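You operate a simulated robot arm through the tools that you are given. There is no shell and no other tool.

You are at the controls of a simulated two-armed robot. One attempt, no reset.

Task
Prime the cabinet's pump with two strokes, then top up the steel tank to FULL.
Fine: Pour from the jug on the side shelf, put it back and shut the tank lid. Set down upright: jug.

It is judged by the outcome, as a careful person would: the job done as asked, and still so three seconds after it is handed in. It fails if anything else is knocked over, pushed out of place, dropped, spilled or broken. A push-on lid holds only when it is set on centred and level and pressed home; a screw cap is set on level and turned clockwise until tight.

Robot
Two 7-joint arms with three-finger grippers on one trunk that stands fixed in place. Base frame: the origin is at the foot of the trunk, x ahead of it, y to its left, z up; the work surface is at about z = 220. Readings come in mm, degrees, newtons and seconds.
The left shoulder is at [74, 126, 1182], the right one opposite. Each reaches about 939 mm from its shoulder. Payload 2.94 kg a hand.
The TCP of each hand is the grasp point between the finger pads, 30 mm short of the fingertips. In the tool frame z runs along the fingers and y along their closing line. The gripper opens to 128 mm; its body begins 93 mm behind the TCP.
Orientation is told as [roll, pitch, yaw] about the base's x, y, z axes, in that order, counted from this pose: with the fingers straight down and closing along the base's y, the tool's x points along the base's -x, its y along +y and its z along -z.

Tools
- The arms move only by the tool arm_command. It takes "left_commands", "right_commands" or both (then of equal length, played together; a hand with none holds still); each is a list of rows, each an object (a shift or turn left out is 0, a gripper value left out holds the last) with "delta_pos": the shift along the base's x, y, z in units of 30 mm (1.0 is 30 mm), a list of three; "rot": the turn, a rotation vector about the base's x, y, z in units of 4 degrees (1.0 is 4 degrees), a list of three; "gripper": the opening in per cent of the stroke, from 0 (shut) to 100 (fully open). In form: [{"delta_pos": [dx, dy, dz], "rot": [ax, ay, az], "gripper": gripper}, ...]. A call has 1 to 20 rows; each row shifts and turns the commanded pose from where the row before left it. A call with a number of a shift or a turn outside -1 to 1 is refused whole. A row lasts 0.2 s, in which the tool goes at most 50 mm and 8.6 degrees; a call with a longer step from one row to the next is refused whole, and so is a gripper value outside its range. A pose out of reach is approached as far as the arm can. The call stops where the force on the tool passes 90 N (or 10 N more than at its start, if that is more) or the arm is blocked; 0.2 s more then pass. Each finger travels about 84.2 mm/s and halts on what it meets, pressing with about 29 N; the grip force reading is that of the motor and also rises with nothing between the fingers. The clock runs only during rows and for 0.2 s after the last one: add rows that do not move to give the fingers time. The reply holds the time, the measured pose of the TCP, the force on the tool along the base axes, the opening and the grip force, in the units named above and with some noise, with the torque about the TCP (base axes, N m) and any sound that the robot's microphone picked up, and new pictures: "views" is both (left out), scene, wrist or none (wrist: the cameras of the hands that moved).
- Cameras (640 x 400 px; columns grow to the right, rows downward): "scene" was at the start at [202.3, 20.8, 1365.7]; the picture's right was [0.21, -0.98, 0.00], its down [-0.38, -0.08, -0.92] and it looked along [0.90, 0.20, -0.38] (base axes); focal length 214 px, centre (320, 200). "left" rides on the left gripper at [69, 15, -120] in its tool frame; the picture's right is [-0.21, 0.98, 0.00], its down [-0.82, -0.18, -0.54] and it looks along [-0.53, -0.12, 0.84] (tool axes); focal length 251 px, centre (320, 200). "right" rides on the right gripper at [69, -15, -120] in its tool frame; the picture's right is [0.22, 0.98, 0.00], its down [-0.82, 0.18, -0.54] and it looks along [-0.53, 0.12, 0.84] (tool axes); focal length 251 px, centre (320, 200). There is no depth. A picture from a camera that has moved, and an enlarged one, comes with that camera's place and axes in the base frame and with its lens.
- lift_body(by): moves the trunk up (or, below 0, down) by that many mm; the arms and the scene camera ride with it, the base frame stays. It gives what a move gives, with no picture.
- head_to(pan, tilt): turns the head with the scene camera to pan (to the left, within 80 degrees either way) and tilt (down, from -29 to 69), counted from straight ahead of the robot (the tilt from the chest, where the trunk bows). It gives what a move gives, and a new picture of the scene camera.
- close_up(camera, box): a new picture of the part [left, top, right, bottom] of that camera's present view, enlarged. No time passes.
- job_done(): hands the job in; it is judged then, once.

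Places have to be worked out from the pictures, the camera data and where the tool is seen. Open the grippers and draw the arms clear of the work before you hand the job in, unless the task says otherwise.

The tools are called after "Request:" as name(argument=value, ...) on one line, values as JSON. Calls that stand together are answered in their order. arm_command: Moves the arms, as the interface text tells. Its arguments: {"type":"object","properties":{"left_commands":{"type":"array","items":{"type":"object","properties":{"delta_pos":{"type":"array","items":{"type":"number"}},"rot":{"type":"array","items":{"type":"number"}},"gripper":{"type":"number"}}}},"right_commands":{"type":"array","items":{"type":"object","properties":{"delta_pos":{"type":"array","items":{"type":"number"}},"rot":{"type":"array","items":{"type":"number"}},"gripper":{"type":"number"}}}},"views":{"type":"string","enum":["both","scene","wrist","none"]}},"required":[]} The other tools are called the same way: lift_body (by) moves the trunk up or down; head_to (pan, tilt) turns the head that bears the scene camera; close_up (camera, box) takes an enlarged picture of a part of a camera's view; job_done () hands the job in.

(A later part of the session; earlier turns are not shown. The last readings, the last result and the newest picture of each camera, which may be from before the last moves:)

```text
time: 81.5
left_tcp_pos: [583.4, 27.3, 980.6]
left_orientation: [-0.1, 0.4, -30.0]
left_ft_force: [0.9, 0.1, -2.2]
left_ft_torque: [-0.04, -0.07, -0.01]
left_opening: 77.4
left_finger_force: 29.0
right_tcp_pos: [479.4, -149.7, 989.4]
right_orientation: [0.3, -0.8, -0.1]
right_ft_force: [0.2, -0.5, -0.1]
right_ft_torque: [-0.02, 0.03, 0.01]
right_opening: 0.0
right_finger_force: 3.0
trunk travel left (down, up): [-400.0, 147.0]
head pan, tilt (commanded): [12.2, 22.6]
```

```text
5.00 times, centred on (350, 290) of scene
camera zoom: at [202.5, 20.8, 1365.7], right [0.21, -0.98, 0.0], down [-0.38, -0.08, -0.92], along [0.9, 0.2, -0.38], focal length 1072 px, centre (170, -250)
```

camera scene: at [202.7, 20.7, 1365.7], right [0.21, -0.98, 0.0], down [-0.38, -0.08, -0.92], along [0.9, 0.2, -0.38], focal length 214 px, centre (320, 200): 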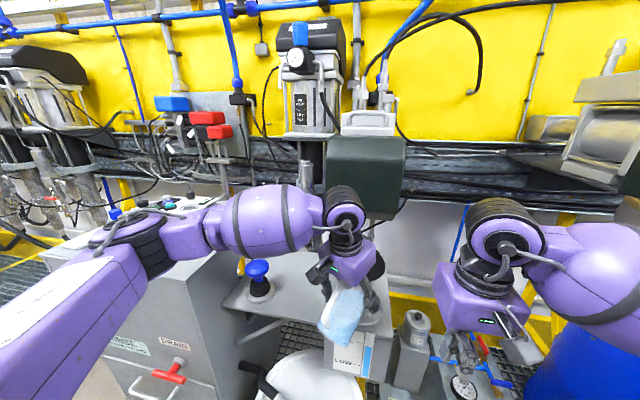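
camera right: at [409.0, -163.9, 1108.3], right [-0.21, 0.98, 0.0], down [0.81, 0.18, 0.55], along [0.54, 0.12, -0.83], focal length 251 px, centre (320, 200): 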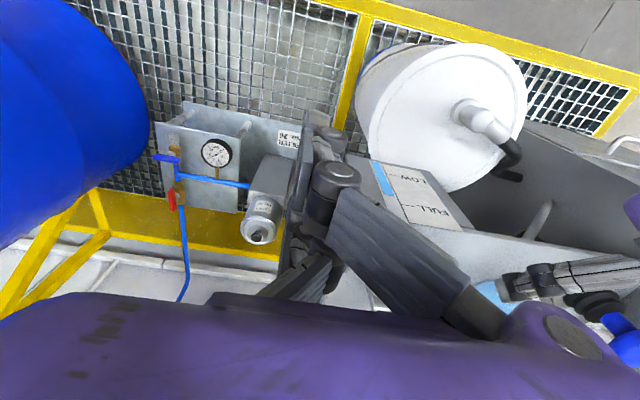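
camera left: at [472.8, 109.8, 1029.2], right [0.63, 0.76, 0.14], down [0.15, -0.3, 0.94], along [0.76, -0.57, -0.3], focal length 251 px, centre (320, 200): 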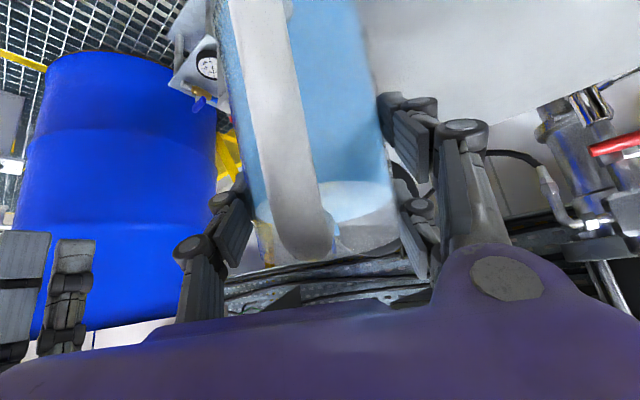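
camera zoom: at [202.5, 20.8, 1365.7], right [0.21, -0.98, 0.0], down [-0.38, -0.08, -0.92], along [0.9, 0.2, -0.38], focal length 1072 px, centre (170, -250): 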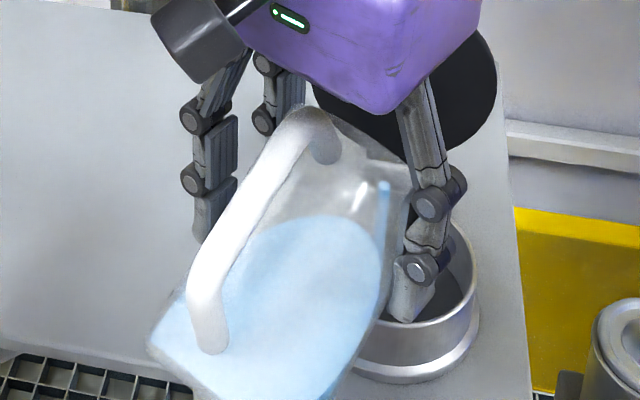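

Gauge edge ≈351, roughly 8 px from FULL. Another 2.5° and wait.

Request:
arm_command(left_commands=[{"delta_pos": [0.02, -0.01, 0.03], "rot": [0.155, 0.27, 0]}, {"delta_pos": [0.02, -0.01, 0.03], "rot": [0.155, 0.27, 0]}, {}, {}, {}], views="none")

Request:
close_up(camera="right", box=[370, 150, 430, 210])

Request:
close_up(camera="scene", box=[320, 310, 400, 390])

```text
time: 82.7
left_tcp_pos: [584.0, 26.3, 983.7]
left_orientation: [0.0, 2.9, -29.9]
left_ft_force: [1.4, 0.2, -2.7]
left_ft_torque: [-0.05, -0.1, -0.01]
left_opening: 77.1
left_finger_force: 29.1
right_tcp_pos: [480.6, -149.0, 989.6]
right_orientation: [0.2, -0.8, -0.4]
right_ft_force: [0.6, 0.0, 0.3]
right_ft_torque: [0.0, 0.0, -0.03]
right_opening: 0.0
right_finger_force: 3.0
trunk travel left (down, up): [-400.0, 147.0]
head pan, tilt (commanded): [12.2, 22.6]
```

```text
6.67 times, centred on (400, 180) of right
camera zoom: at [409.1, -163.5, 1108.3], right [-0.21, 0.98, 0.0], down [0.81, 0.18, 0.55], along [0.54, 0.12, -0.83], focal length 1676 px, centre (-213, 333)
```

zoom: 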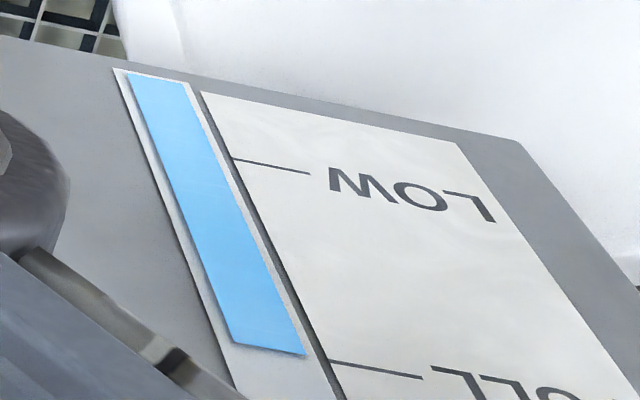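

```text
5.00 times, centred on (360, 350) of scene
camera zoom: at [202.4, 20.8, 1365.7], right [0.21, -0.98, 0.0], down [-0.38, -0.08, -0.92], along [0.9, 0.2, -0.38], focal length 1072 px, centre (120, -550)
```

zoom: 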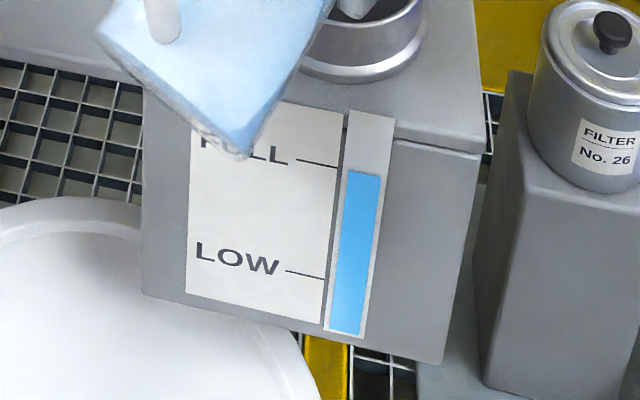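

Both views put the level right at the FULL line (within a pixel). I tilt back now, keeping the spout over the opening until the flow stops, then bring the jug upright.

Request:
arm_command(left_commands=[{"delta_pos": [-0.044, 0.04, -0.1], "rot": [-0.5, -0.866, 0]}, {"delta_pos": [-0.044, 0.04, -0.1], "rot": [-0.5, -0.866, 0]}, {"delta_pos": [-0.044, 0.04, -0.1], "rot": [-0.5, -0.866, 0]}, {"delta_pos": [-0.025, 0.015, 0.05], "rot": [-0.5, -0.866, 0]}, {"delta_pos": [-0.025, 0.015, 0.05], "rot": [-0.5, -0.866, 0]}, {"delta_pos": [-0.025, 0.015, 0.05], "rot": [-0.5, -0.866, 0]}, {"delta_pos": [-0.025, 0.015, 0.05], "rot": [-0.5, -0.866, 0]}, {"delta_pos": [-0.025, 0.015, 0.05], "rot": [-0.5, -0.866, 0]}, {"delta_pos": [-0.1, 0.08, 0.15], "rot": [-0.5, -0.866, 0]}, {"delta_pos": [-0.1, 0.08, 0.15], "rot": [-0.5, -0.866, 0]}, {"delta_pos": [-0.1, 0.08, 0.15], "rot": [-0.5, -0.866, 0]}, {"delta_pos": [-0.1, 0.08, 0.15], "rot": [-0.5, -0.866, 0]}, {"delta_pos": [-0.1, 0.08, 0.15], "rot": [-0.5, -0.866, 0]}, {"delta_pos": [-0.1, 0.08, 0.15], "rot": [-0.5, -0.866, 0]}, {"delta_pos": [0, 0, 0], "rot": [-0.5, -0.866, 0]}, {"rot": [-0.36, -0.62, 0]}, {}])

Request:
close_up(camera="right", box=[370, 150, 430, 210])

Request:
close_up(camera="scene", box=[280, 230, 400, 390])

```text
time: 86.3
left_tcp_pos: [560.6, 46.8, 1009.2]
left_orientation: [-0.2, -59.9, -29.8]
left_ft_force: [-0.5, 0.5, -2.6]
left_ft_torque: [-0.04, 0.01, -0.01]
left_opening: 77.4
left_finger_force: 29.0
right_tcp_pos: [479.3, -149.6, 989.1]
right_orientation: [0.3, -0.8, -0.2]
right_ft_force: [-0.2, 0.6, 0.2]
right_ft_torque: [0.01, 0.01, -0.02]
right_opening: 0.0
right_finger_force: 2.6
trunk travel left (down, up): [-400.0, 147.0]
head pan, tilt (commanded): [12.2, 22.6]
camera scene: at [202.5, 20.7, 1365.7], right [0.21, -0.98, 0.0], down [-0.38, -0.08, -0.92], along [0.9, 0.2, -0.38], focal length 214 px, centre (320, 200)
camera left: at [447.2, 130.3, 1009.9], right [0.58, 0.79, 0.18], down [-0.14, -0.13, 0.98], along [0.8, -0.6, 0.04], focal length 251 px, centre (320, 200)
```

scene: 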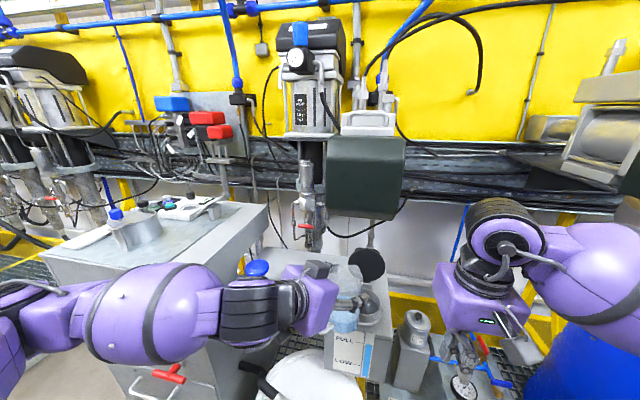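
left: 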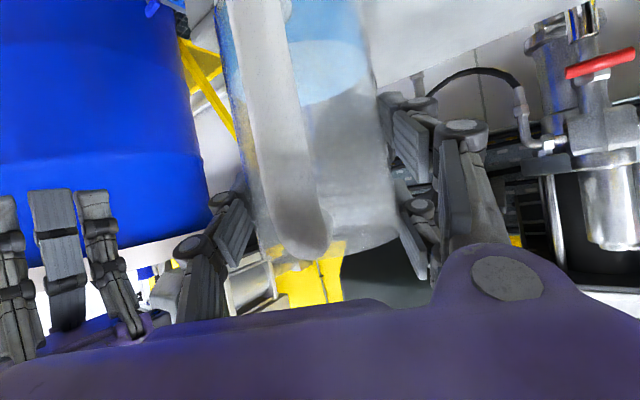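

```text
6.67 times, centred on (400, 180) of right
camera zoom: at [409.2, -163.6, 1108.3], right [-0.21, 0.98, 0.0], down [0.81, 0.18, 0.55], along [0.54, 0.12, -0.83], focal length 1676 px, centre (-213, 333)
```

zoom: 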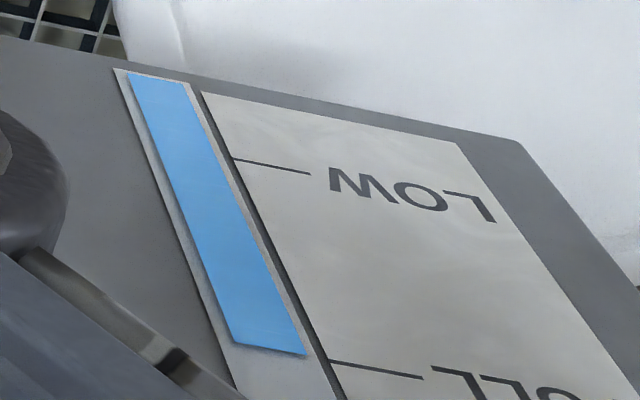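

```text
2.50 times, centred on (340, 310) of scene
camera zoom: at [202.5, 20.7, 1365.7], right [0.21, -0.98, 0.0], down [-0.38, -0.08, -0.92], along [0.9, 0.2, -0.38], focal length 536 px, centre (270, -75)
```

zoom: 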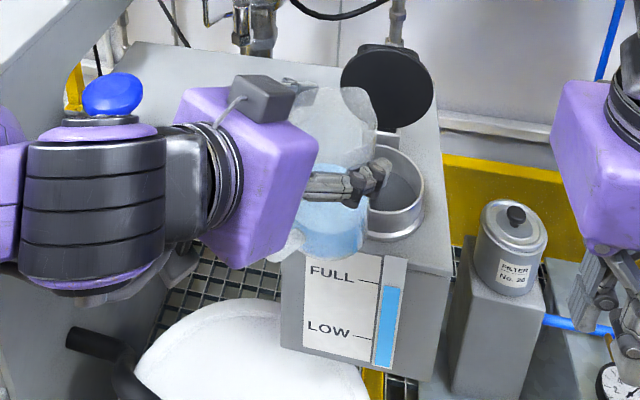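

The jug is upright again. I check the gauge against the FULL line at higher magnification from both views.

Request:
close_up(camera="right", box=[380, 185, 420, 210])

Request:
close_up(camera="scene", box=[345, 325, 385, 360])

```text
16.00 times, centred on (400, 198) of right
camera zoom: at [409.2, -163.6, 1108.3], right [-0.21, 0.98, 0.0], down [0.81, 0.18, 0.55], along [0.54, 0.12, -0.83], focal length 4023 px, centre (-960, 240)
```

zoom: 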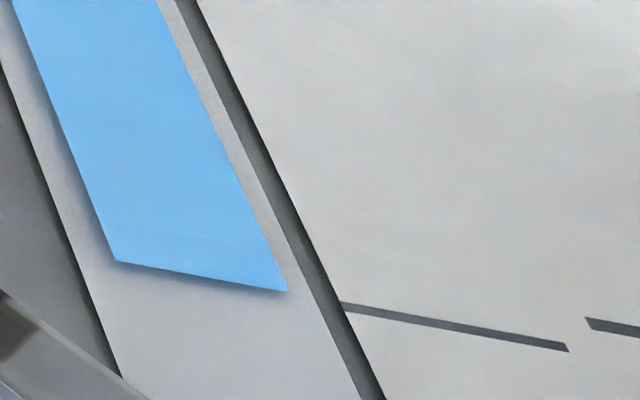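

```text
11.43 times, centred on (365, 342) of scene
camera zoom: at [202.5, 20.7, 1365.7], right [0.21, -0.98, 0.0], down [-0.38, -0.08, -0.92], along [0.9, 0.2, -0.38], focal length 2451 px, centre (-194, -1429)
```

zoom: 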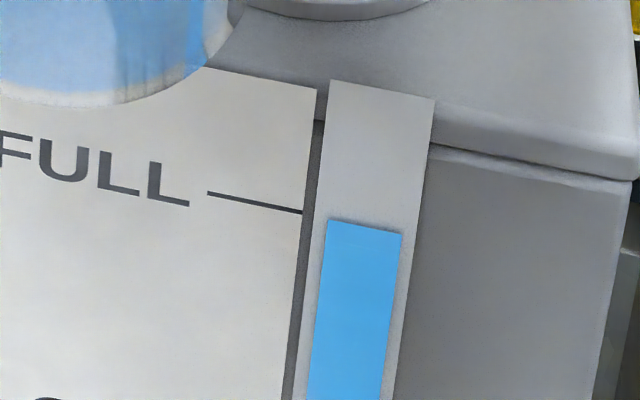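

The level sits at the FULL mark within about 1%, so no more pouring. Before returning the jug I check how upright it is in the grip.

Request:
close_up(camera="scene", box=[310, 250, 390, 345])

Request:
close_up(camera="right", box=[400, 130, 640, 330])

Request:
close_up(camera="left", box=[160, 0, 480, 280])

```text
4.21 times, centred on (350, 298) of scene
camera zoom: at [202.5, 20.7, 1365.7], right [0.21, -0.98, 0.0], down [-0.38, -0.08, -0.92], along [0.9, 0.2, -0.38], focal length 903 px, centre (194, -210)
```

zoom: 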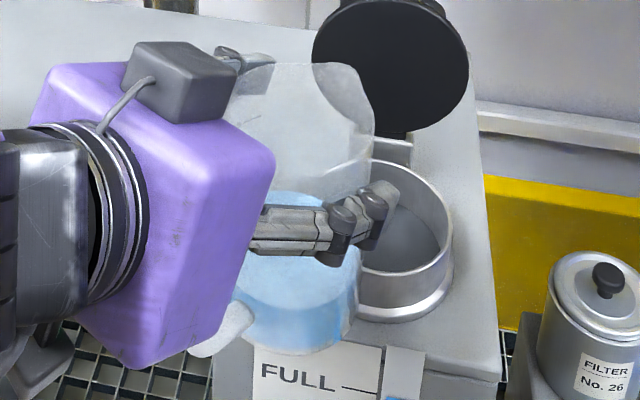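

```text
2.00 times, centred on (520, 230) of right
camera zoom: at [409.2, -163.6, 1108.3], right [-0.21, 0.98, 0.0], down [0.81, 0.18, 0.55], along [0.54, 0.12, -0.83], focal length 503 px, centre (-80, 140)
```

zoom: 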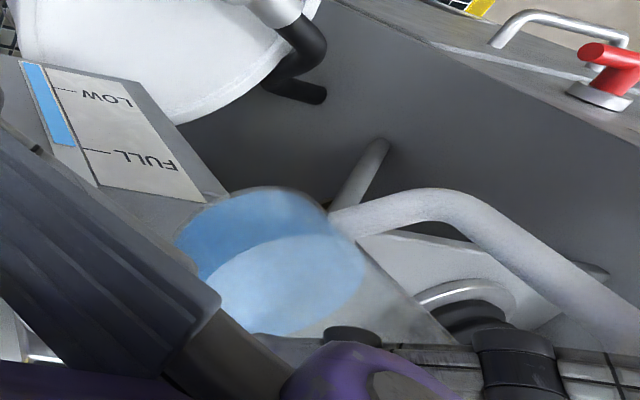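

```text
1.43 times, centred on (320, 140) of left
camera zoom: at [447.2, 130.3, 1009.9], right [0.58, 0.79, 0.18], down [-0.14, -0.13, 0.98], along [0.8, -0.6, 0.04], focal length 359 px, centre (320, 286)
```

zoom: 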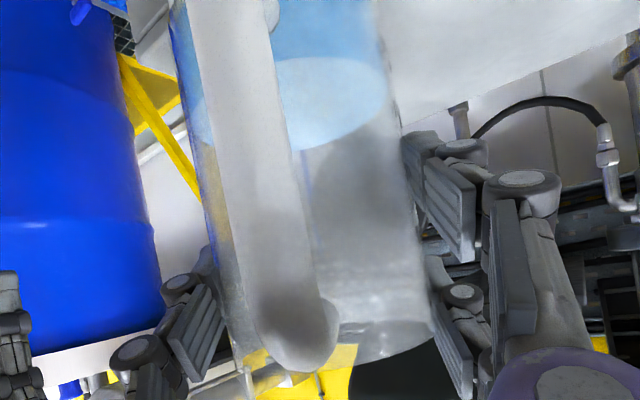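

The jug leans about 4° forward in the grip (bottom slightly nearer the hand), otherwise fine. I swing it back along the same path, correcting that lean.

Request:
arm_command(left_commands=[{"rot": [-0.4, -0.69, 0]}, {"delta_pos": [0.1, 0.233, 0], "rot": [0, 0, 1]}, {"delta_pos": [0.1, 0.233, 0], "rot": [0, 0, 1]}, {"delta_pos": [0.1, 0.233, 0], "rot": [0, 0, 1]}, {"delta_pos": [0.1, 0.233, 0], "rot": [0, 0, 1]}, {"delta_pos": [0.1, 0.233, 0], "rot": [0, 0, 1]}, {"delta_pos": [0.1, 0.233, 0], "rot": [0, 0, 1]}, {"delta_pos": [0.1, 0.233, 0], "rot": [0, 0, 1]}, {"delta_pos": [0.1, 0.233, 0], "rot": [0, 0, 1]}, {"delta_pos": [0.05, 0.2, 0], "rot": [0, 0, 1]}, {"delta_pos": [0.05, 0.2, 0], "rot": [0, 0, 1]}, {"delta_pos": [0.05, 0.2, 0], "rot": [0, 0, 1]}, {"delta_pos": [0.05, 0.2, 0], "rot": [0, 0, 1]}, {"delta_pos": [0.05, 0.1, 0], "rot": [0, 0, 0.48]}, {}])

```text
time: 89.5
left_tcp_pos: [582.9, 265.7, 1017.6]
left_orientation: [-0.3, -63.1, 16.0]
left_ft_force: [-10.7, -13.3, -1.6]
left_ft_torque: [-0.8, 0.55, -0.28]
left_opening: 77.1
left_finger_force: 29.1
left hand out of reach, approached as far as the arm can: row 4, 5, 6, 7, 8, 9, 10, 11, 12
right_tcp_pos: [479.1, -150.4, 990.1]
right_orientation: [0.3, -0.9, -0.2]
right_ft_force: [0.5, 0.9, -0.4]
right_ft_torque: [0.03, 0.03, 0.03]
right_opening: 0.0
right_finger_force: 2.7
trunk travel left (down, up): [-400.0, 147.0]
head pan, tilt (commanded): [12.2, 22.6]
camera scene: at [200.8, 18.8, 1366.0], right [0.21, -0.98, 0.0], down [-0.37, -0.08, -0.92], along [0.9, 0.2, -0.38], focal length 214 px, centre (320, 200)
camera left: at [445.9, 244.8, 1010.7], right [-0.17, 0.97, 0.19], down [-0.06, -0.2, 0.98], along [0.98, 0.16, 0.09], focal length 251 px, centre (320, 200)
```

scene: 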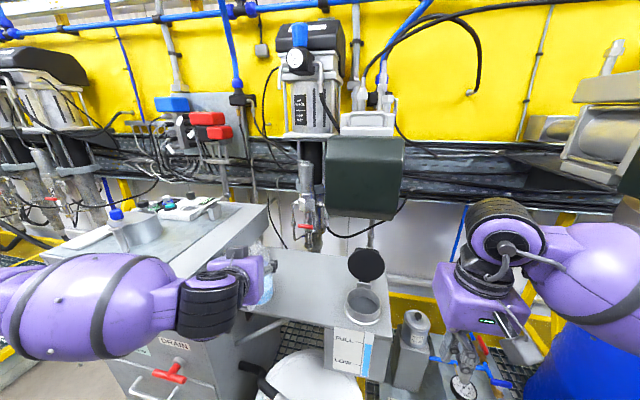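
left: 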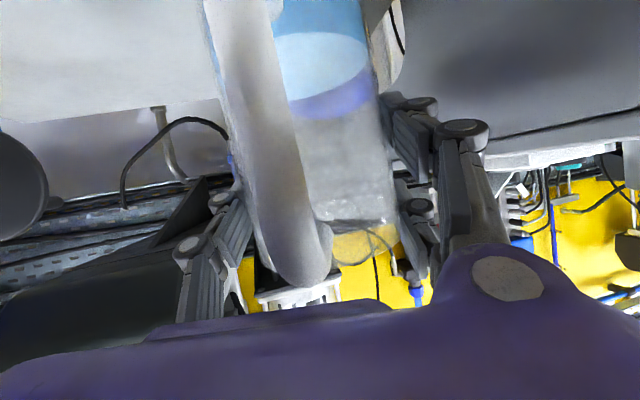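

The arm ran out of reach mid-path and drifted left; the jug is now near the pump knob with about 17 N contact. I hold still and assess before moving anything.

Request:
arm_command(left_commands=[{}], views="none")

Request:
close_up(camera="scene", box=[180, 220, 320, 330])

Request:
close_up(camera="left", box=[160, 0, 480, 280])

Request:
close_up(camera="right", box=[400, 130, 640, 330])

```text
time: 89.9
left_tcp_pos: [581.0, 268.3, 1017.7]
left_orientation: [-0.3, -63.1, 16.0]
left_ft_force: [-11.2, -14.6, -0.5]
left_ft_torque: [-0.75, 0.58, -0.24]
left_opening: 77.2
left_finger_force: 28.7
right_tcp_pos: [480.4, -150.7, 990.1]
right_orientation: [0.3, -0.9, -0.2]
right_ft_force: [-0.2, 1.0, 0.1]
right_ft_torque: [0.0, -0.04, -0.03]
right_opening: 0.0
right_finger_force: 3.7
trunk travel left (down, up): [-400.0, 147.0]
head pan, tilt (commanded): [12.2, 22.6]
```

```text
3.64 times, centred on (250, 275) of scene
camera zoom: at [200.8, 18.9, 1366.0], right [0.21, -0.98, 0.0], down [-0.37, -0.08, -0.92], along [0.9, 0.2, -0.38], focal length 780 px, centre (574, -73)
```

zoom: 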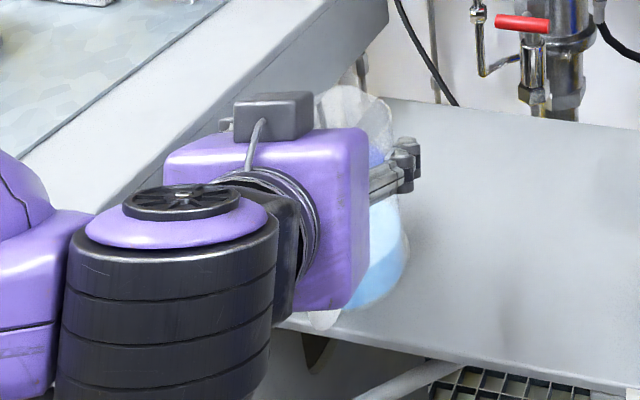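

```text
1.43 times, centred on (320, 140) of left
camera zoom: at [446.0, 245.1, 1010.6], right [-0.17, 0.97, 0.19], down [-0.06, -0.2, 0.98], along [0.98, 0.16, 0.09], focal length 359 px, centre (320, 286)
```

zoom: 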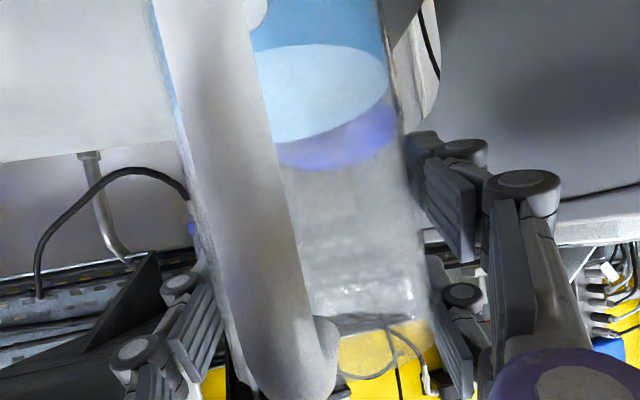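

```text
2.00 times, centred on (520, 230) of right
camera zoom: at [407.8, -165.0, 1108.6], right [-0.21, 0.98, 0.0], down [0.81, 0.18, 0.55], along [0.54, 0.12, -0.83], focal length 503 px, centre (-80, 140)
```

zoom: 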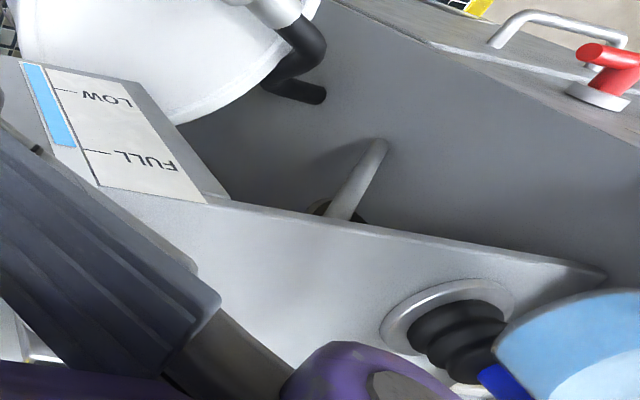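

The jug is intact and just pressing sideways on the knob dome. I try a tiny retreat (3 mm, 4.5 mm) along the contact force to see how the arm responds.

Request:
arm_command(left_commands=[{"delta_pos": [-0.1, -0.15, 0]}], views="none")

```text
time: 90.3
left_tcp_pos: [583.1, 267.1, 1016.1]
left_orientation: [0.0, -63.1, 16.2]
left_ft_force: [-0.2, -0.3, -2.3]
left_ft_torque: [0.02, -0.04, -0.02]
left_opening: 77.0
left_finger_force: 29.2
right_tcp_pos: [479.4, -148.9, 990.1]
right_orientation: [0.2, -0.8, -0.3]
right_ft_force: [0.8, -1.6, -0.7]
right_ft_torque: [-0.03, 0.02, 0.02]
right_opening: 0.0
right_finger_force: 3.2
trunk travel left (down, up): [-400.0, 147.0]
head pan, tilt (commanded): [12.2, 22.6]
```

Contact is free again (force back to the jug's weight). I ease the jug away from the knob along -y in small steps.

Request:
arm_command(left_commands=[{"delta_pos": [0, -0.25, 0]}, {"delta_pos": [0, -0.25, 0]}, {"delta_pos": [0, -0.25, 0]}, {"delta_pos": [0, -0.25, 0]}, {"delta_pos": [0, -0.25, 0]}, {}], views="scene")

```text
time: 91.7
left_tcp_pos: [581.2, 227.3, 1017.1]
left_orientation: [-0.4, -62.9, 16.1]
left_ft_force: [0.9, 0.2, -2.5]
left_ft_torque: [0.01, -0.01, 0.02]
left_opening: 77.1
left_finger_force: 29.3
right_tcp_pos: [479.8, -148.6, 990.5]
right_orientation: [0.2, -0.8, -0.1]
right_ft_force: [0.5, 0.1, 0.7]
right_ft_torque: [-0.03, 0.0, -0.01]
right_opening: 0.0
right_finger_force: 2.7
trunk travel left (down, up): [-400.0, 147.0]
head pan, tilt (commanded): [12.2, 22.6]
camera scene: at [202.4, 21.0, 1365.7], right [0.21, -0.98, 0.0], down [-0.38, -0.08, -0.92], along [0.9, 0.2, -0.38], focal length 214 px, centre (320, 200)
```

scene: 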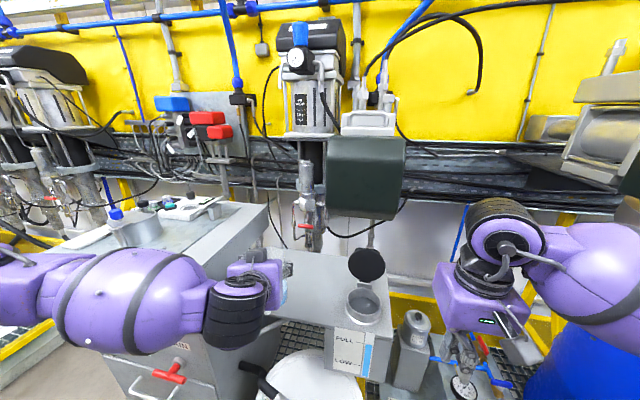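

Moving cleanly now. I carry on down to y≈180 and then forward to above the jug's original spot, restoring the 20° heading.

Request:
arm_command(left_commands=[{"delta_pos": [0.1, -0.3, 0]}, {"delta_pos": [0.1, -0.3, 0]}, {"delta_pos": [0.1, -0.3, 0]}, {"delta_pos": [0.1, -0.3, 0], "rot": [0, 0, 0.5]}, {"delta_pos": [0.15, -0.3, 0], "rot": [0, 0, 0.5]}, {"delta_pos": [0.3, -0.15, 0]}, {"delta_pos": [0.4, -0.1, 0]}, {"delta_pos": [0.4, -0.1, 0]}, {"delta_pos": [0.4, -0.1, 0]}, {"delta_pos": [0.4, -0.1, 0]}, {"delta_pos": [0.4, -0.1, 0]}, {}], views="both")

```text
time: 94.3
left_tcp_pos: [666.3, 163.8, 1016.1]
left_orientation: [-0.3, -62.9, 20.1]
left_ft_force: [-0.2, 0.6, -2.0]
left_ft_torque: [0.02, -0.02, -0.03]
left_opening: 77.0
left_finger_force: 29.0
right_tcp_pos: [480.3, -148.8, 988.8]
right_orientation: [0.2, -0.8, -0.3]
right_ft_force: [-0.1, 0.4, 0.3]
right_ft_torque: [-0.01, 0.03, 0.02]
right_opening: 0.0
right_finger_force: 3.0
trunk travel left (down, up): [-400.0, 147.0]
head pan, tilt (commanded): [12.2, 22.6]
camera scene: at [202.3, 20.9, 1365.7], right [0.21, -0.98, 0.0], down [-0.38, -0.08, -0.92], along [0.9, 0.2, -0.38], focal length 214 px, centre (320, 200)
camera left: at [531.9, 131.2, 1009.8], right [-0.24, 0.95, 0.19], down [-0.04, -0.2, 0.98], along [0.97, 0.23, 0.09], focal length 251 px, centre (320, 200)
```

scene: 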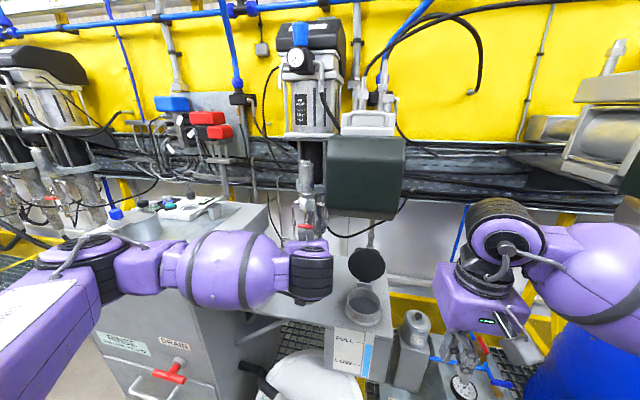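
left: 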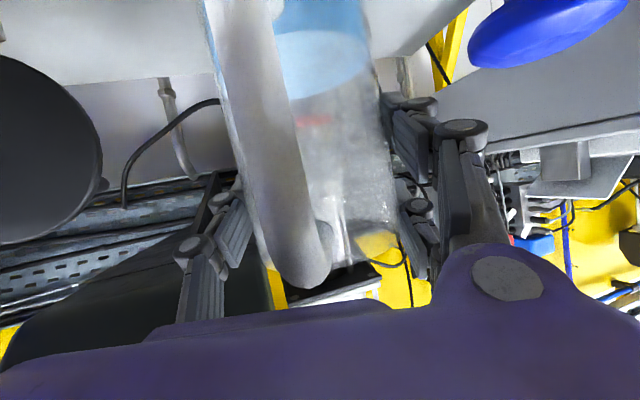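

Nearly over the original spot. I shift the last 21 mm and lower to about 9 mm above the expected touchdown.

Request:
arm_command(left_commands=[{"delta_pos": [0.35, -0.02, -0.1]}, {"delta_pos": [0.35, -0.02, -0.2]}, {"delta_pos": [0, 0, -0.5]}, {"delta_pos": [0, 0, -0.5]}, {"delta_pos": [0, 0, -0.3]}, {"delta_pos": [0, 0, -0.2]}, {}], views="wrist")

Request:
close_up(camera="scene", box=[240, 230, 360, 340])

Request:
close_up(camera="right", box=[440, 130, 640, 330])

```text
time: 95.9
left_tcp_pos: [688.1, 162.8, 962.5]
left_orientation: [-0.3, -62.9, 20.2]
left_ft_force: [-0.7, 0.3, -2.2]
left_ft_torque: [-0.01, -0.06, 0.0]
left_opening: 76.8
left_finger_force: 29.2
right_tcp_pos: [480.5, -150.1, 989.7]
right_orientation: [0.2, -0.9, -0.2]
right_ft_force: [0.0, 0.5, 0.3]
right_ft_torque: [-0.05, -0.01, -0.03]
right_opening: 0.1
right_finger_force: 2.5
trunk travel left (down, up): [-400.0, 147.0]
head pan, tilt (commanded): [12.2, 22.6]
camera left: at [552.7, 130.5, 955.5], right [-0.24, 0.95, 0.19], down [-0.04, -0.2, 0.98], along [0.97, 0.23, 0.09], focal length 251 px, centre (320, 200)
```

left: 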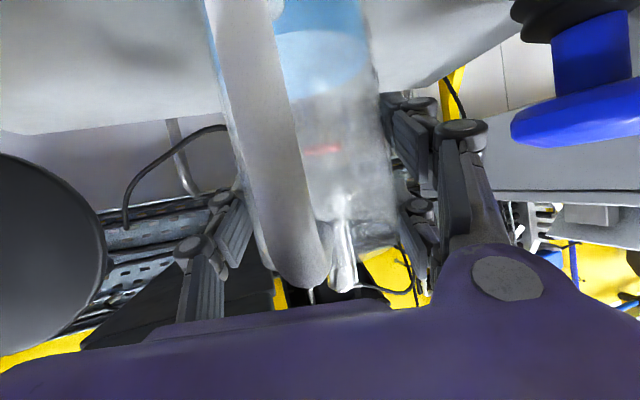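

```text
3.64 times, centred on (300, 285) of scene
camera zoom: at [202.5, 20.8, 1365.7], right [0.21, -0.98, 0.0], down [-0.38, -0.08, -0.92], along [0.9, 0.2, -0.38], focal length 780 px, centre (393, -109)
```

zoom: 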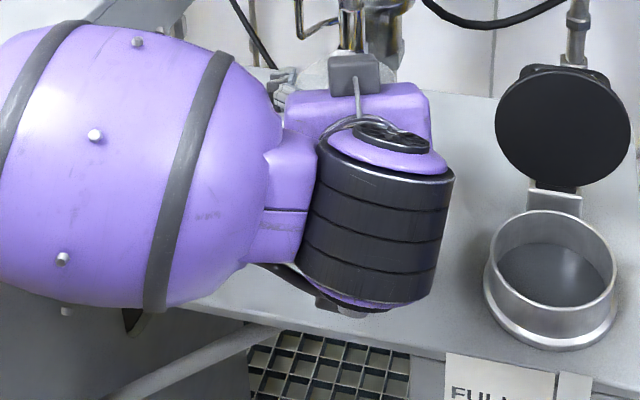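

```text
2.00 times, centred on (540, 230) of right
camera zoom: at [409.2, -163.5, 1108.3], right [-0.21, 0.98, 0.0], down [0.81, 0.18, 0.55], along [0.54, 0.12, -0.83], focal length 503 px, centre (-120, 140)
```

zoom: 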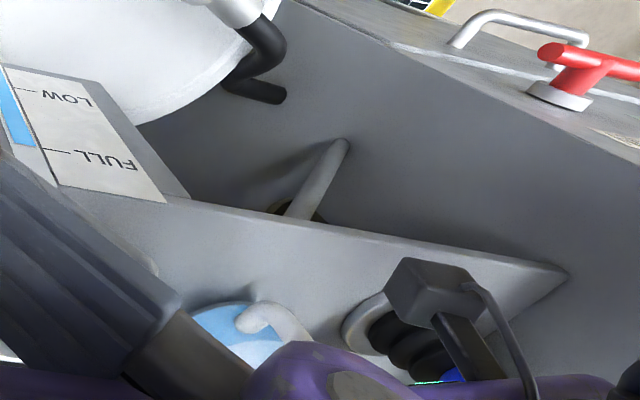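

Jug bottom is close above the shelf. I lower in 2–3 mm steps and watch for the touchdown force.

Request:
arm_command(left_commands=[{"delta_pos": [0, 0, -0.1]}, {"delta_pos": [0, 0, -0.1]}, {}], views="none")

```text
time: 96.7
left_tcp_pos: [688.1, 162.5, 959.7]
left_orientation: [-0.5, -63.2, 20.2]
left_ft_force: [0.9, 1.7, 3.6]
left_ft_torque: [0.16, -0.22, 0.05]
left_opening: 76.8
left_finger_force: 29.2
right_tcp_pos: [479.9, -149.7, 989.6]
right_orientation: [0.2, -0.8, -0.2]
right_ft_force: [-0.3, -0.4, 0.6]
right_ft_torque: [-0.02, 0.0, -0.02]
right_opening: 0.0
right_finger_force: 2.9
trunk travel left (down, up): [-400.0, 147.0]
head pan, tilt (commanded): [12.2, 22.6]
```

Touchdown: the far edge of the base touches first (torque shows contact about 44 mm ahead), so the jug still leans forward a few degrees. I lift 3 mm, tilt the hand back 5° and lower again.

Request:
arm_command(left_commands=[{"delta_pos": [0, 0, 0.15]}, {"rot": [0.214, -0.5875, 0]}, {"rot": [0.214, -0.5875, 0]}, {}], views="none")

Request:
close_up(camera="scene", box=[260, 240, 340, 330])

```text
time: 97.7
left_tcp_pos: [687.8, 161.4, 960.7]
left_orientation: [-0.5, -68.0, 20.0]
left_ft_force: [-0.2, 0.0, -2.5]
left_ft_torque: [0.02, -0.02, 0.0]
left_opening: 77.0
left_finger_force: 29.1
right_tcp_pos: [479.9, -150.0, 988.4]
right_orientation: [0.2, -0.8, -0.2]
right_ft_force: [-0.7, 0.2, -0.3]
right_ft_torque: [-0.01, 0.01, -0.02]
right_opening: 0.0
right_finger_force: 3.2
trunk travel left (down, up): [-400.0, 147.0]
head pan, tilt (commanded): [12.2, 22.6]
```

```text
4.44 times, centred on (300, 285) of scene
camera zoom: at [202.5, 21.1, 1365.7], right [0.21, -0.98, 0.0], down [-0.38, -0.08, -0.92], along [0.9, 0.2, -0.38], focal length 953 px, centre (409, -178)
```

zoom: 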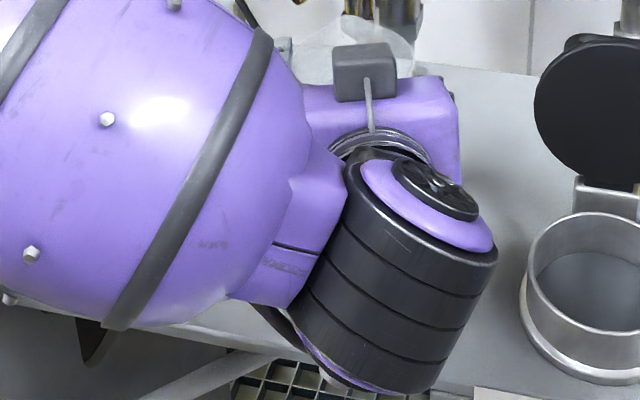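

Tilted back cleanly, free of contact. Lowering again in small steps.

Request:
arm_command(left_commands=[{"delta_pos": [0, 0, -0.07]}, {"delta_pos": [0, 0, -0.07]}, {}], views="none")

```text
time: 98.5
left_tcp_pos: [687.5, 160.9, 957.2]
left_orientation: [-0.4, -68.0, 20.0]
left_ft_force: [0.2, 0.2, -2.1]
left_ft_torque: [0.0, 0.01, 0.0]
left_opening: 76.9
left_finger_force: 28.8
right_tcp_pos: [479.4, -148.4, 988.9]
right_orientation: [0.2, -0.7, -0.2]
right_ft_force: [0.7, 0.3, -0.6]
right_ft_torque: [0.0, 0.0, 0.0]
right_opening: 0.2
right_finger_force: 3.4
trunk travel left (down, up): [-400.0, 147.0]
head pan, tilt (commanded): [12.2, 22.6]
```

No contact yet at 957. Two more millimetre steps.

Request:
arm_command(left_commands=[{"delta_pos": [0, 0, -0.06]}, {"delta_pos": [0, 0, -0.06]}, {}], views="none")

```text
time: 99.3
left_tcp_pos: [688.6, 160.9, 956.1]
left_orientation: [-0.8, -68.3, 20.5]
left_ft_force: [1.2, 3.3, 14.7]
left_ft_torque: [0.33, 0.47, -0.1]
left_opening: 77.1
left_finger_force: 28.3
right_tcp_pos: [478.8, -148.0, 990.7]
right_orientation: [0.2, -0.9, -0.2]
right_ft_force: [0.1, -0.8, -0.5]
right_ft_torque: [0.02, 0.03, -0.03]
right_opening: 0.0
right_finger_force: 3.1
trunk travel left (down, up): [-400.0, 147.0]
head pan, tilt (commanded): [12.2, 22.6]
```

The base is down (17 N) and nearly flat. I ease the preload off by about 2 mm and open the fingers gradually.

Request:
arm_command(left_commands=[{"delta_pos": [0, 0, 0.07]}, {}, {"gripper": 63}, {}, {"gripper": 70}, {}, {"gripper": 85}, {"gripper": 100}, {}], views="wrist")

Request:
close_up(camera="scene", box=[240, 230, 360, 340])

```text
time: 101.3
left_tcp_pos: [687.1, 161.8, 954.4]
left_orientation: [-0.3, -68.0, 20.1]
left_ft_force: [0.3, 0.0, 0.6]
left_ft_torque: [0.01, -0.02, 0.0]
left_opening: 127.8
left_finger_force: 0.0
right_tcp_pos: [480.0, -149.5, 989.3]
right_orientation: [0.2, -0.8, -0.1]
right_ft_force: [0.2, -0.6, -0.1]
right_ft_torque: [0.02, -0.01, 0.0]
right_opening: 0.0
right_finger_force: 3.1
trunk travel left (down, up): [-400.0, 147.0]
head pan, tilt (commanded): [12.2, 22.6]
camera left: at [554.0, 129.9, 936.4], right [-0.25, 0.95, 0.2], down [-0.12, -0.23, 0.96], along [0.96, 0.22, 0.18], focal length 251 px, centre (320, 200)
```

left: 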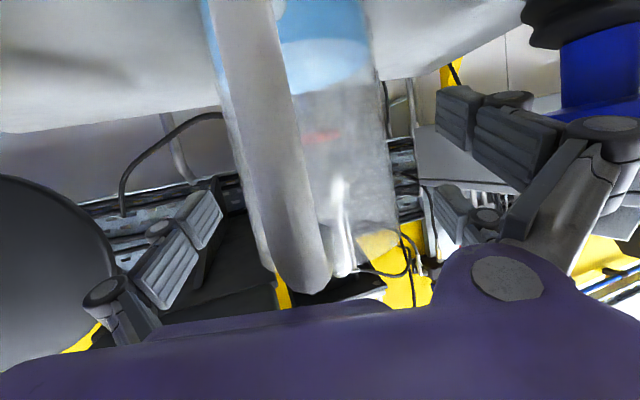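

```text
3.64 times, centred on (300, 285) of scene
camera zoom: at [202.3, 20.8, 1365.7], right [0.21, -0.98, 0.0], down [-0.38, -0.08, -0.92], along [0.9, 0.2, -0.38], focal length 780 px, centre (393, -109)
```

zoom: 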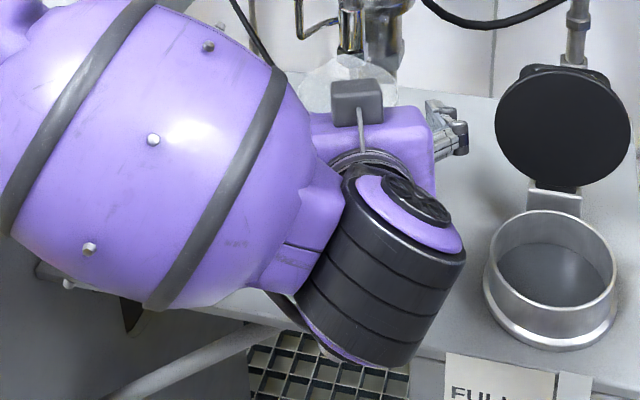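

Released with no disturbance. I back the hand straight out along the approach line in small steps.

Request:
arm_command(left_commands=[{"delta_pos": [-0.4, -0.146, 0]}, {"delta_pos": [-0.47, -0.171, 0]}, {"delta_pos": [-0.47, -0.171, 0]}, {"delta_pos": [-0.47, -0.171, 0]}, {"delta_pos": [-0.47, -0.171, 0]}, {"delta_pos": [-0.47, -0.171, 0]}, {}])

Request:
close_up(camera="left", box=[160, 0, 480, 280])

```text
time: 102.9
left_tcp_pos: [605.5, 130.6, 953.8]
left_orientation: [-0.4, -68.0, 20.1]
left_ft_force: [-1.1, -0.1, 0.1]
left_ft_torque: [0.0, 0.02, -0.01]
left_opening: 127.8
left_finger_force: 0.1
right_tcp_pos: [479.4, -150.3, 989.4]
right_orientation: [0.1, -0.9, -0.2]
right_ft_force: [-0.4, 0.5, 0.8]
right_ft_torque: [-0.01, 0.0, 0.0]
right_opening: 0.0
right_finger_force: 2.6
trunk travel left (down, up): [-400.0, 147.0]
head pan, tilt (commanded): [12.2, 22.6]
camera scene: at [202.4, 20.8, 1365.7], right [0.21, -0.98, 0.0], down [-0.38, -0.08, -0.92], along [0.9, 0.2, -0.38], focal length 214 px, centre (320, 200)
camera left: at [471.6, 99.6, 935.1], right [-0.25, 0.95, 0.2], down [-0.12, -0.23, 0.96], along [0.96, 0.22, 0.18], focal length 251 px, centre (320, 200)
```

scene: 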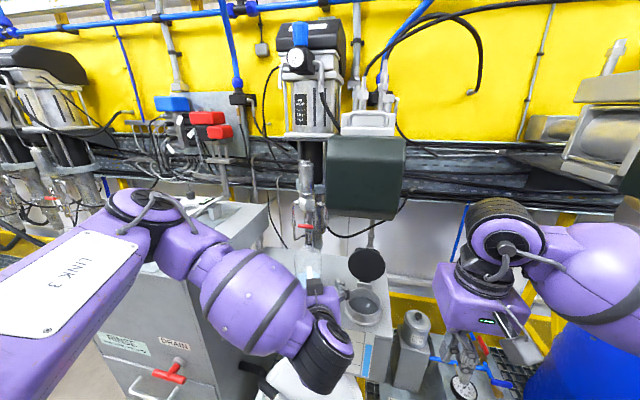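
left: 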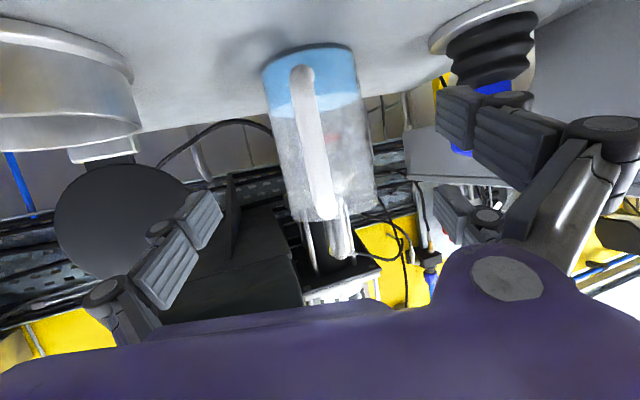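

```text
1.43 times, centred on (320, 140) of left
camera zoom: at [471.6, 99.6, 935.1], right [-0.25, 0.95, 0.2], down [-0.12, -0.23, 0.96], along [0.96, 0.22, 0.18], focal length 359 px, centre (320, 286)
```

zoom: 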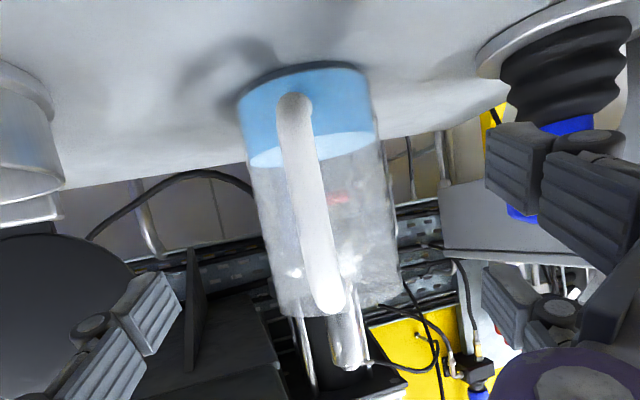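

The jug stands upright on the shelf at its old place. I retreat the left hand further and up out of the way.

Request:
arm_command(left_commands=[{"delta_pos": [-0.47, -0.171, 0.1]}, {"delta_pos": [-0.47, -0.171, 0.1], "rot": [-0.342, 0.94, 0]}, {"delta_pos": [-0.4, -0.171, 0.2], "rot": [-0.342, 0.94, 0]}, {"delta_pos": [-0.3, -0.1, 0.3], "rot": [-0.342, 0.94, 0]}, {"delta_pos": [0, 0, 0.5], "rot": [-0.342, 0.94, 0]}, {"delta_pos": [0, 0, 0.5], "rot": [-0.342, 0.94, 0]}, {"delta_pos": [0, 0, 0.5], "rot": [-0.342, 0.94, 0]}, {"delta_pos": [0, 0.3, 0.5], "rot": [-0.342, 0.94, 0]}, {"delta_pos": [0, 0.6, 0.3], "rot": [-0.342, 0.94, 0]}, {"delta_pos": [0, 0.8, 0], "rot": [-0.342, 0.94, 0]}, {"delta_pos": [0, 0.8, 0], "rot": [-0.342, 0.94, 0]}, {"delta_pos": [0, 0.8, 0]}, {"delta_pos": [0, 0.8, 0]}, {}])

Request:
close_up(camera="scene", box=[220, 230, 420, 390])

```text
time: 105.9
left_tcp_pos: [557.2, 237.0, 1045.6]
left_orientation: [-0.3, -28.0, 19.9]
left_ft_force: [0.4, -0.5, -0.1]
left_ft_torque: [0.01, 0.01, 0.03]
left_opening: 127.9
left_finger_force: 0.0
right_tcp_pos: [479.9, -150.0, 988.0]
right_orientation: [0.3, -1.0, -0.3]
right_ft_force: [0.5, 0.6, 0.0]
right_ft_torque: [0.01, 0.02, -0.02]
right_opening: 0.0
right_finger_force: 3.7
trunk travel left (down, up): [-400.0, 147.0]
head pan, tilt (commanded): [12.2, 22.6]
camera scene: at [202.6, 20.3, 1365.7], right [0.21, -0.98, 0.0], down [-0.38, -0.08, -0.92], along [0.9, 0.2, -0.38], focal length 214 px, centre (320, 200)
camera left: at [441.8, 211.2, 1120.1], right [-0.15, 0.98, 0.1], down [0.5, -0.01, 0.86], along [0.85, 0.18, -0.49], focal length 251 px, centre (320, 200)
```

scene: 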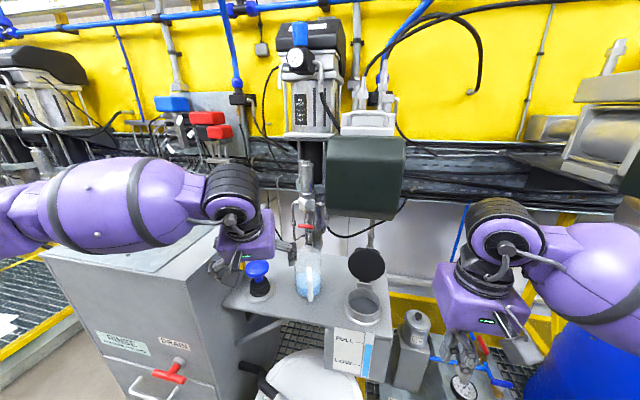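
left: 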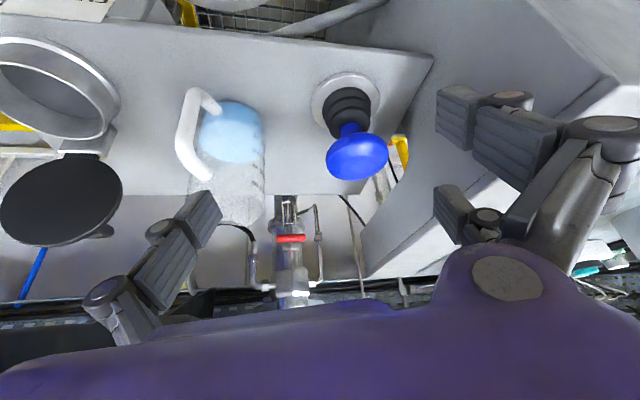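

```text
2.50 times, centred on (320, 310) of scene
camera zoom: at [202.6, 20.3, 1365.7], right [0.21, -0.98, 0.0], down [-0.38, -0.08, -0.92], along [0.9, 0.2, -0.38], focal length 536 px, centre (320, -75)
```

zoom: 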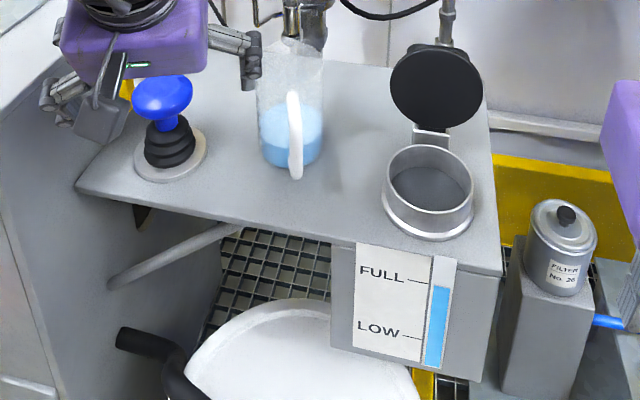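

The jug is back, level still at FULL, knob and shelf undisturbed. Now the lid: the green box blocks access from above, so I'll push it from behind with the right hand coming in from the right side, fingers pointing left (+y). First I roll the right hand over in free space.

Request:
arm_command(right_commands=[{"delta_pos": [0.067, -0.183, 0.1], "rot": [1, 0, 0]}, {"delta_pos": [0.067, -0.183, 0.1], "rot": [1, 0, 0]}, {"delta_pos": [0.067, -0.183, 0.1], "rot": [1, 0, 0]}, {"delta_pos": [0.067, -0.183, 0.1], "rot": [1, 0, 0]}, {"delta_pos": [0.067, -0.183, 0.1], "rot": [1, 0, 0]}, {"delta_pos": [0.067, -0.183, 0.1], "rot": [1, 0, 0]}, {"delta_pos": [0.067, -0.183, 0.1], "rot": [1, 0, 0]}, {"delta_pos": [0.067, -0.183, 0.1], "rot": [1, 0, 0]}, {"delta_pos": [0.067, -0.183, 0.1], "rot": [1, 0, 0]}, {"delta_pos": [0.067, -0.183, 0.1], "rot": [1, 0, 0]}, {"delta_pos": [0.067, -0.183, 0.1], "rot": [1, 0, 0]}, {"delta_pos": [0.067, -0.183, 0.1], "rot": [1, 0, 0]}, {"delta_pos": [0.067, -0.183, 0.1], "rot": [1, 0, 0]}, {}])

```text
time: 108.9
left_tcp_pos: [556.6, 237.1, 1047.1]
left_orientation: [-0.3, -28.0, 20.0]
left_ft_force: [-0.2, 0.1, 0.1]
left_ft_torque: [0.01, -0.02, -0.01]
left_opening: 128.0
left_finger_force: 0.1
right_tcp_pos: [506.5, -219.2, 1029.9]
right_orientation: [52.3, -0.4, -0.9]
right_ft_force: [-0.4, -0.2, -1.0]
right_ft_torque: [-0.01, -0.01, -0.02]
right_opening: 0.0
right_finger_force: 3.4
trunk travel left (down, up): [-400.0, 147.0]
head pan, tilt (commanded): [12.2, 22.6]
camera scene: at [202.2, 21.0, 1365.7], right [0.21, -0.98, 0.0], down [-0.38, -0.08, -0.92], along [0.9, 0.2, -0.38], focal length 214 px, centre (320, 200)
camera right: at [434.7, -321.9, 1089.5], right [-0.21, 0.6, 0.77], down [0.81, -0.33, 0.48], along [0.54, 0.73, -0.42], focal length 251 px, centre (320, 200)
```

scene: 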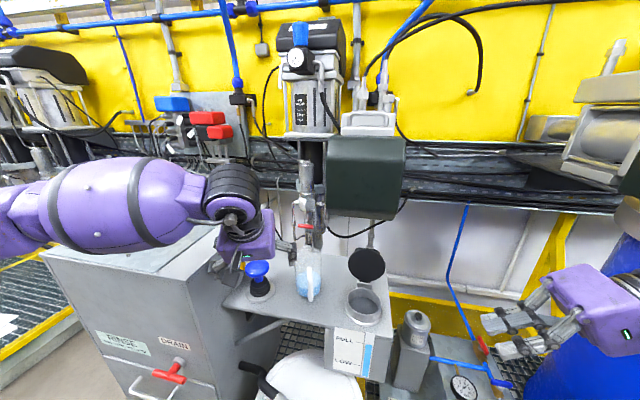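
right: 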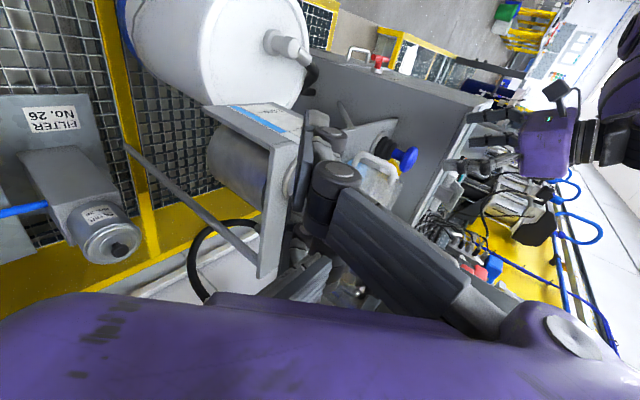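

Rolling well and in reach. I finish the roll to 90° and move outwards on the right.

Request:
arm_command(right_commands=[{"delta_pos": [0.3, -0.15, 0], "rot": [1, 0, 0]}, {"delta_pos": [0.3, -0.15, 0], "rot": [1, 0, 0]}, {"delta_pos": [0.3, -0.15, 0], "rot": [1, 0, 0]}, {"delta_pos": [0.3, -0.15, 0], "rot": [1, 0, 0]}, {"delta_pos": [0.3, -0.15, 0], "rot": [1, 0, 0]}, {"delta_pos": [0.3, -0.15, 0], "rot": [1, 0, 0]}, {"delta_pos": [0.3, -0.15, 0], "rot": [1, 0, 0]}, {"delta_pos": [0.3, -0.15, 0], "rot": [1, 0, 0]}, {"delta_pos": [0.3, -0.15, 0], "rot": [1, 0, 0]}, {"rot": [0.4, 0, 0]}, {}])

```text
time: 111.3
left_tcp_pos: [557.1, 235.0, 1046.2]
left_orientation: [-0.3, -28.1, 19.9]
left_ft_force: [-0.8, -0.2, -0.1]
left_ft_torque: [-0.02, 0.01, 0.0]
left_opening: 128.0
left_finger_force: 0.0
right_tcp_pos: [587.0, -261.6, 1029.3]
right_orientation: [89.9, 0.1, -0.8]
right_ft_force: [0.3, 0.0, -0.2]
right_ft_torque: [0.03, 0.01, 0.0]
right_opening: 0.0
right_finger_force: 3.1
trunk travel left (down, up): [-400.0, 147.0]
head pan, tilt (commanded): [12.2, 22.6]
camera scene: at [202.4, 20.8, 1365.7], right [0.21, -0.98, 0.0], down [-0.38, -0.08, -0.92], along [0.9, 0.2, -0.38], focal length 214 px, centre (320, 200)
camera right: at [515.6, -378.8, 1013.8], right [-0.21, 0.01, 0.98], down [0.81, -0.55, 0.18], along [0.54, 0.83, 0.11], focal length 251 px, centre (320, 200)
```

scene: 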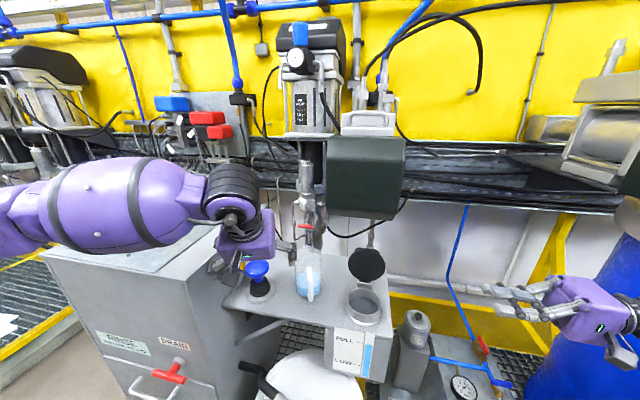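
right: 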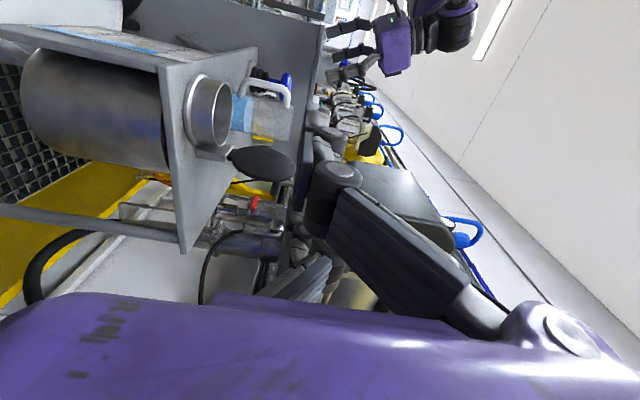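

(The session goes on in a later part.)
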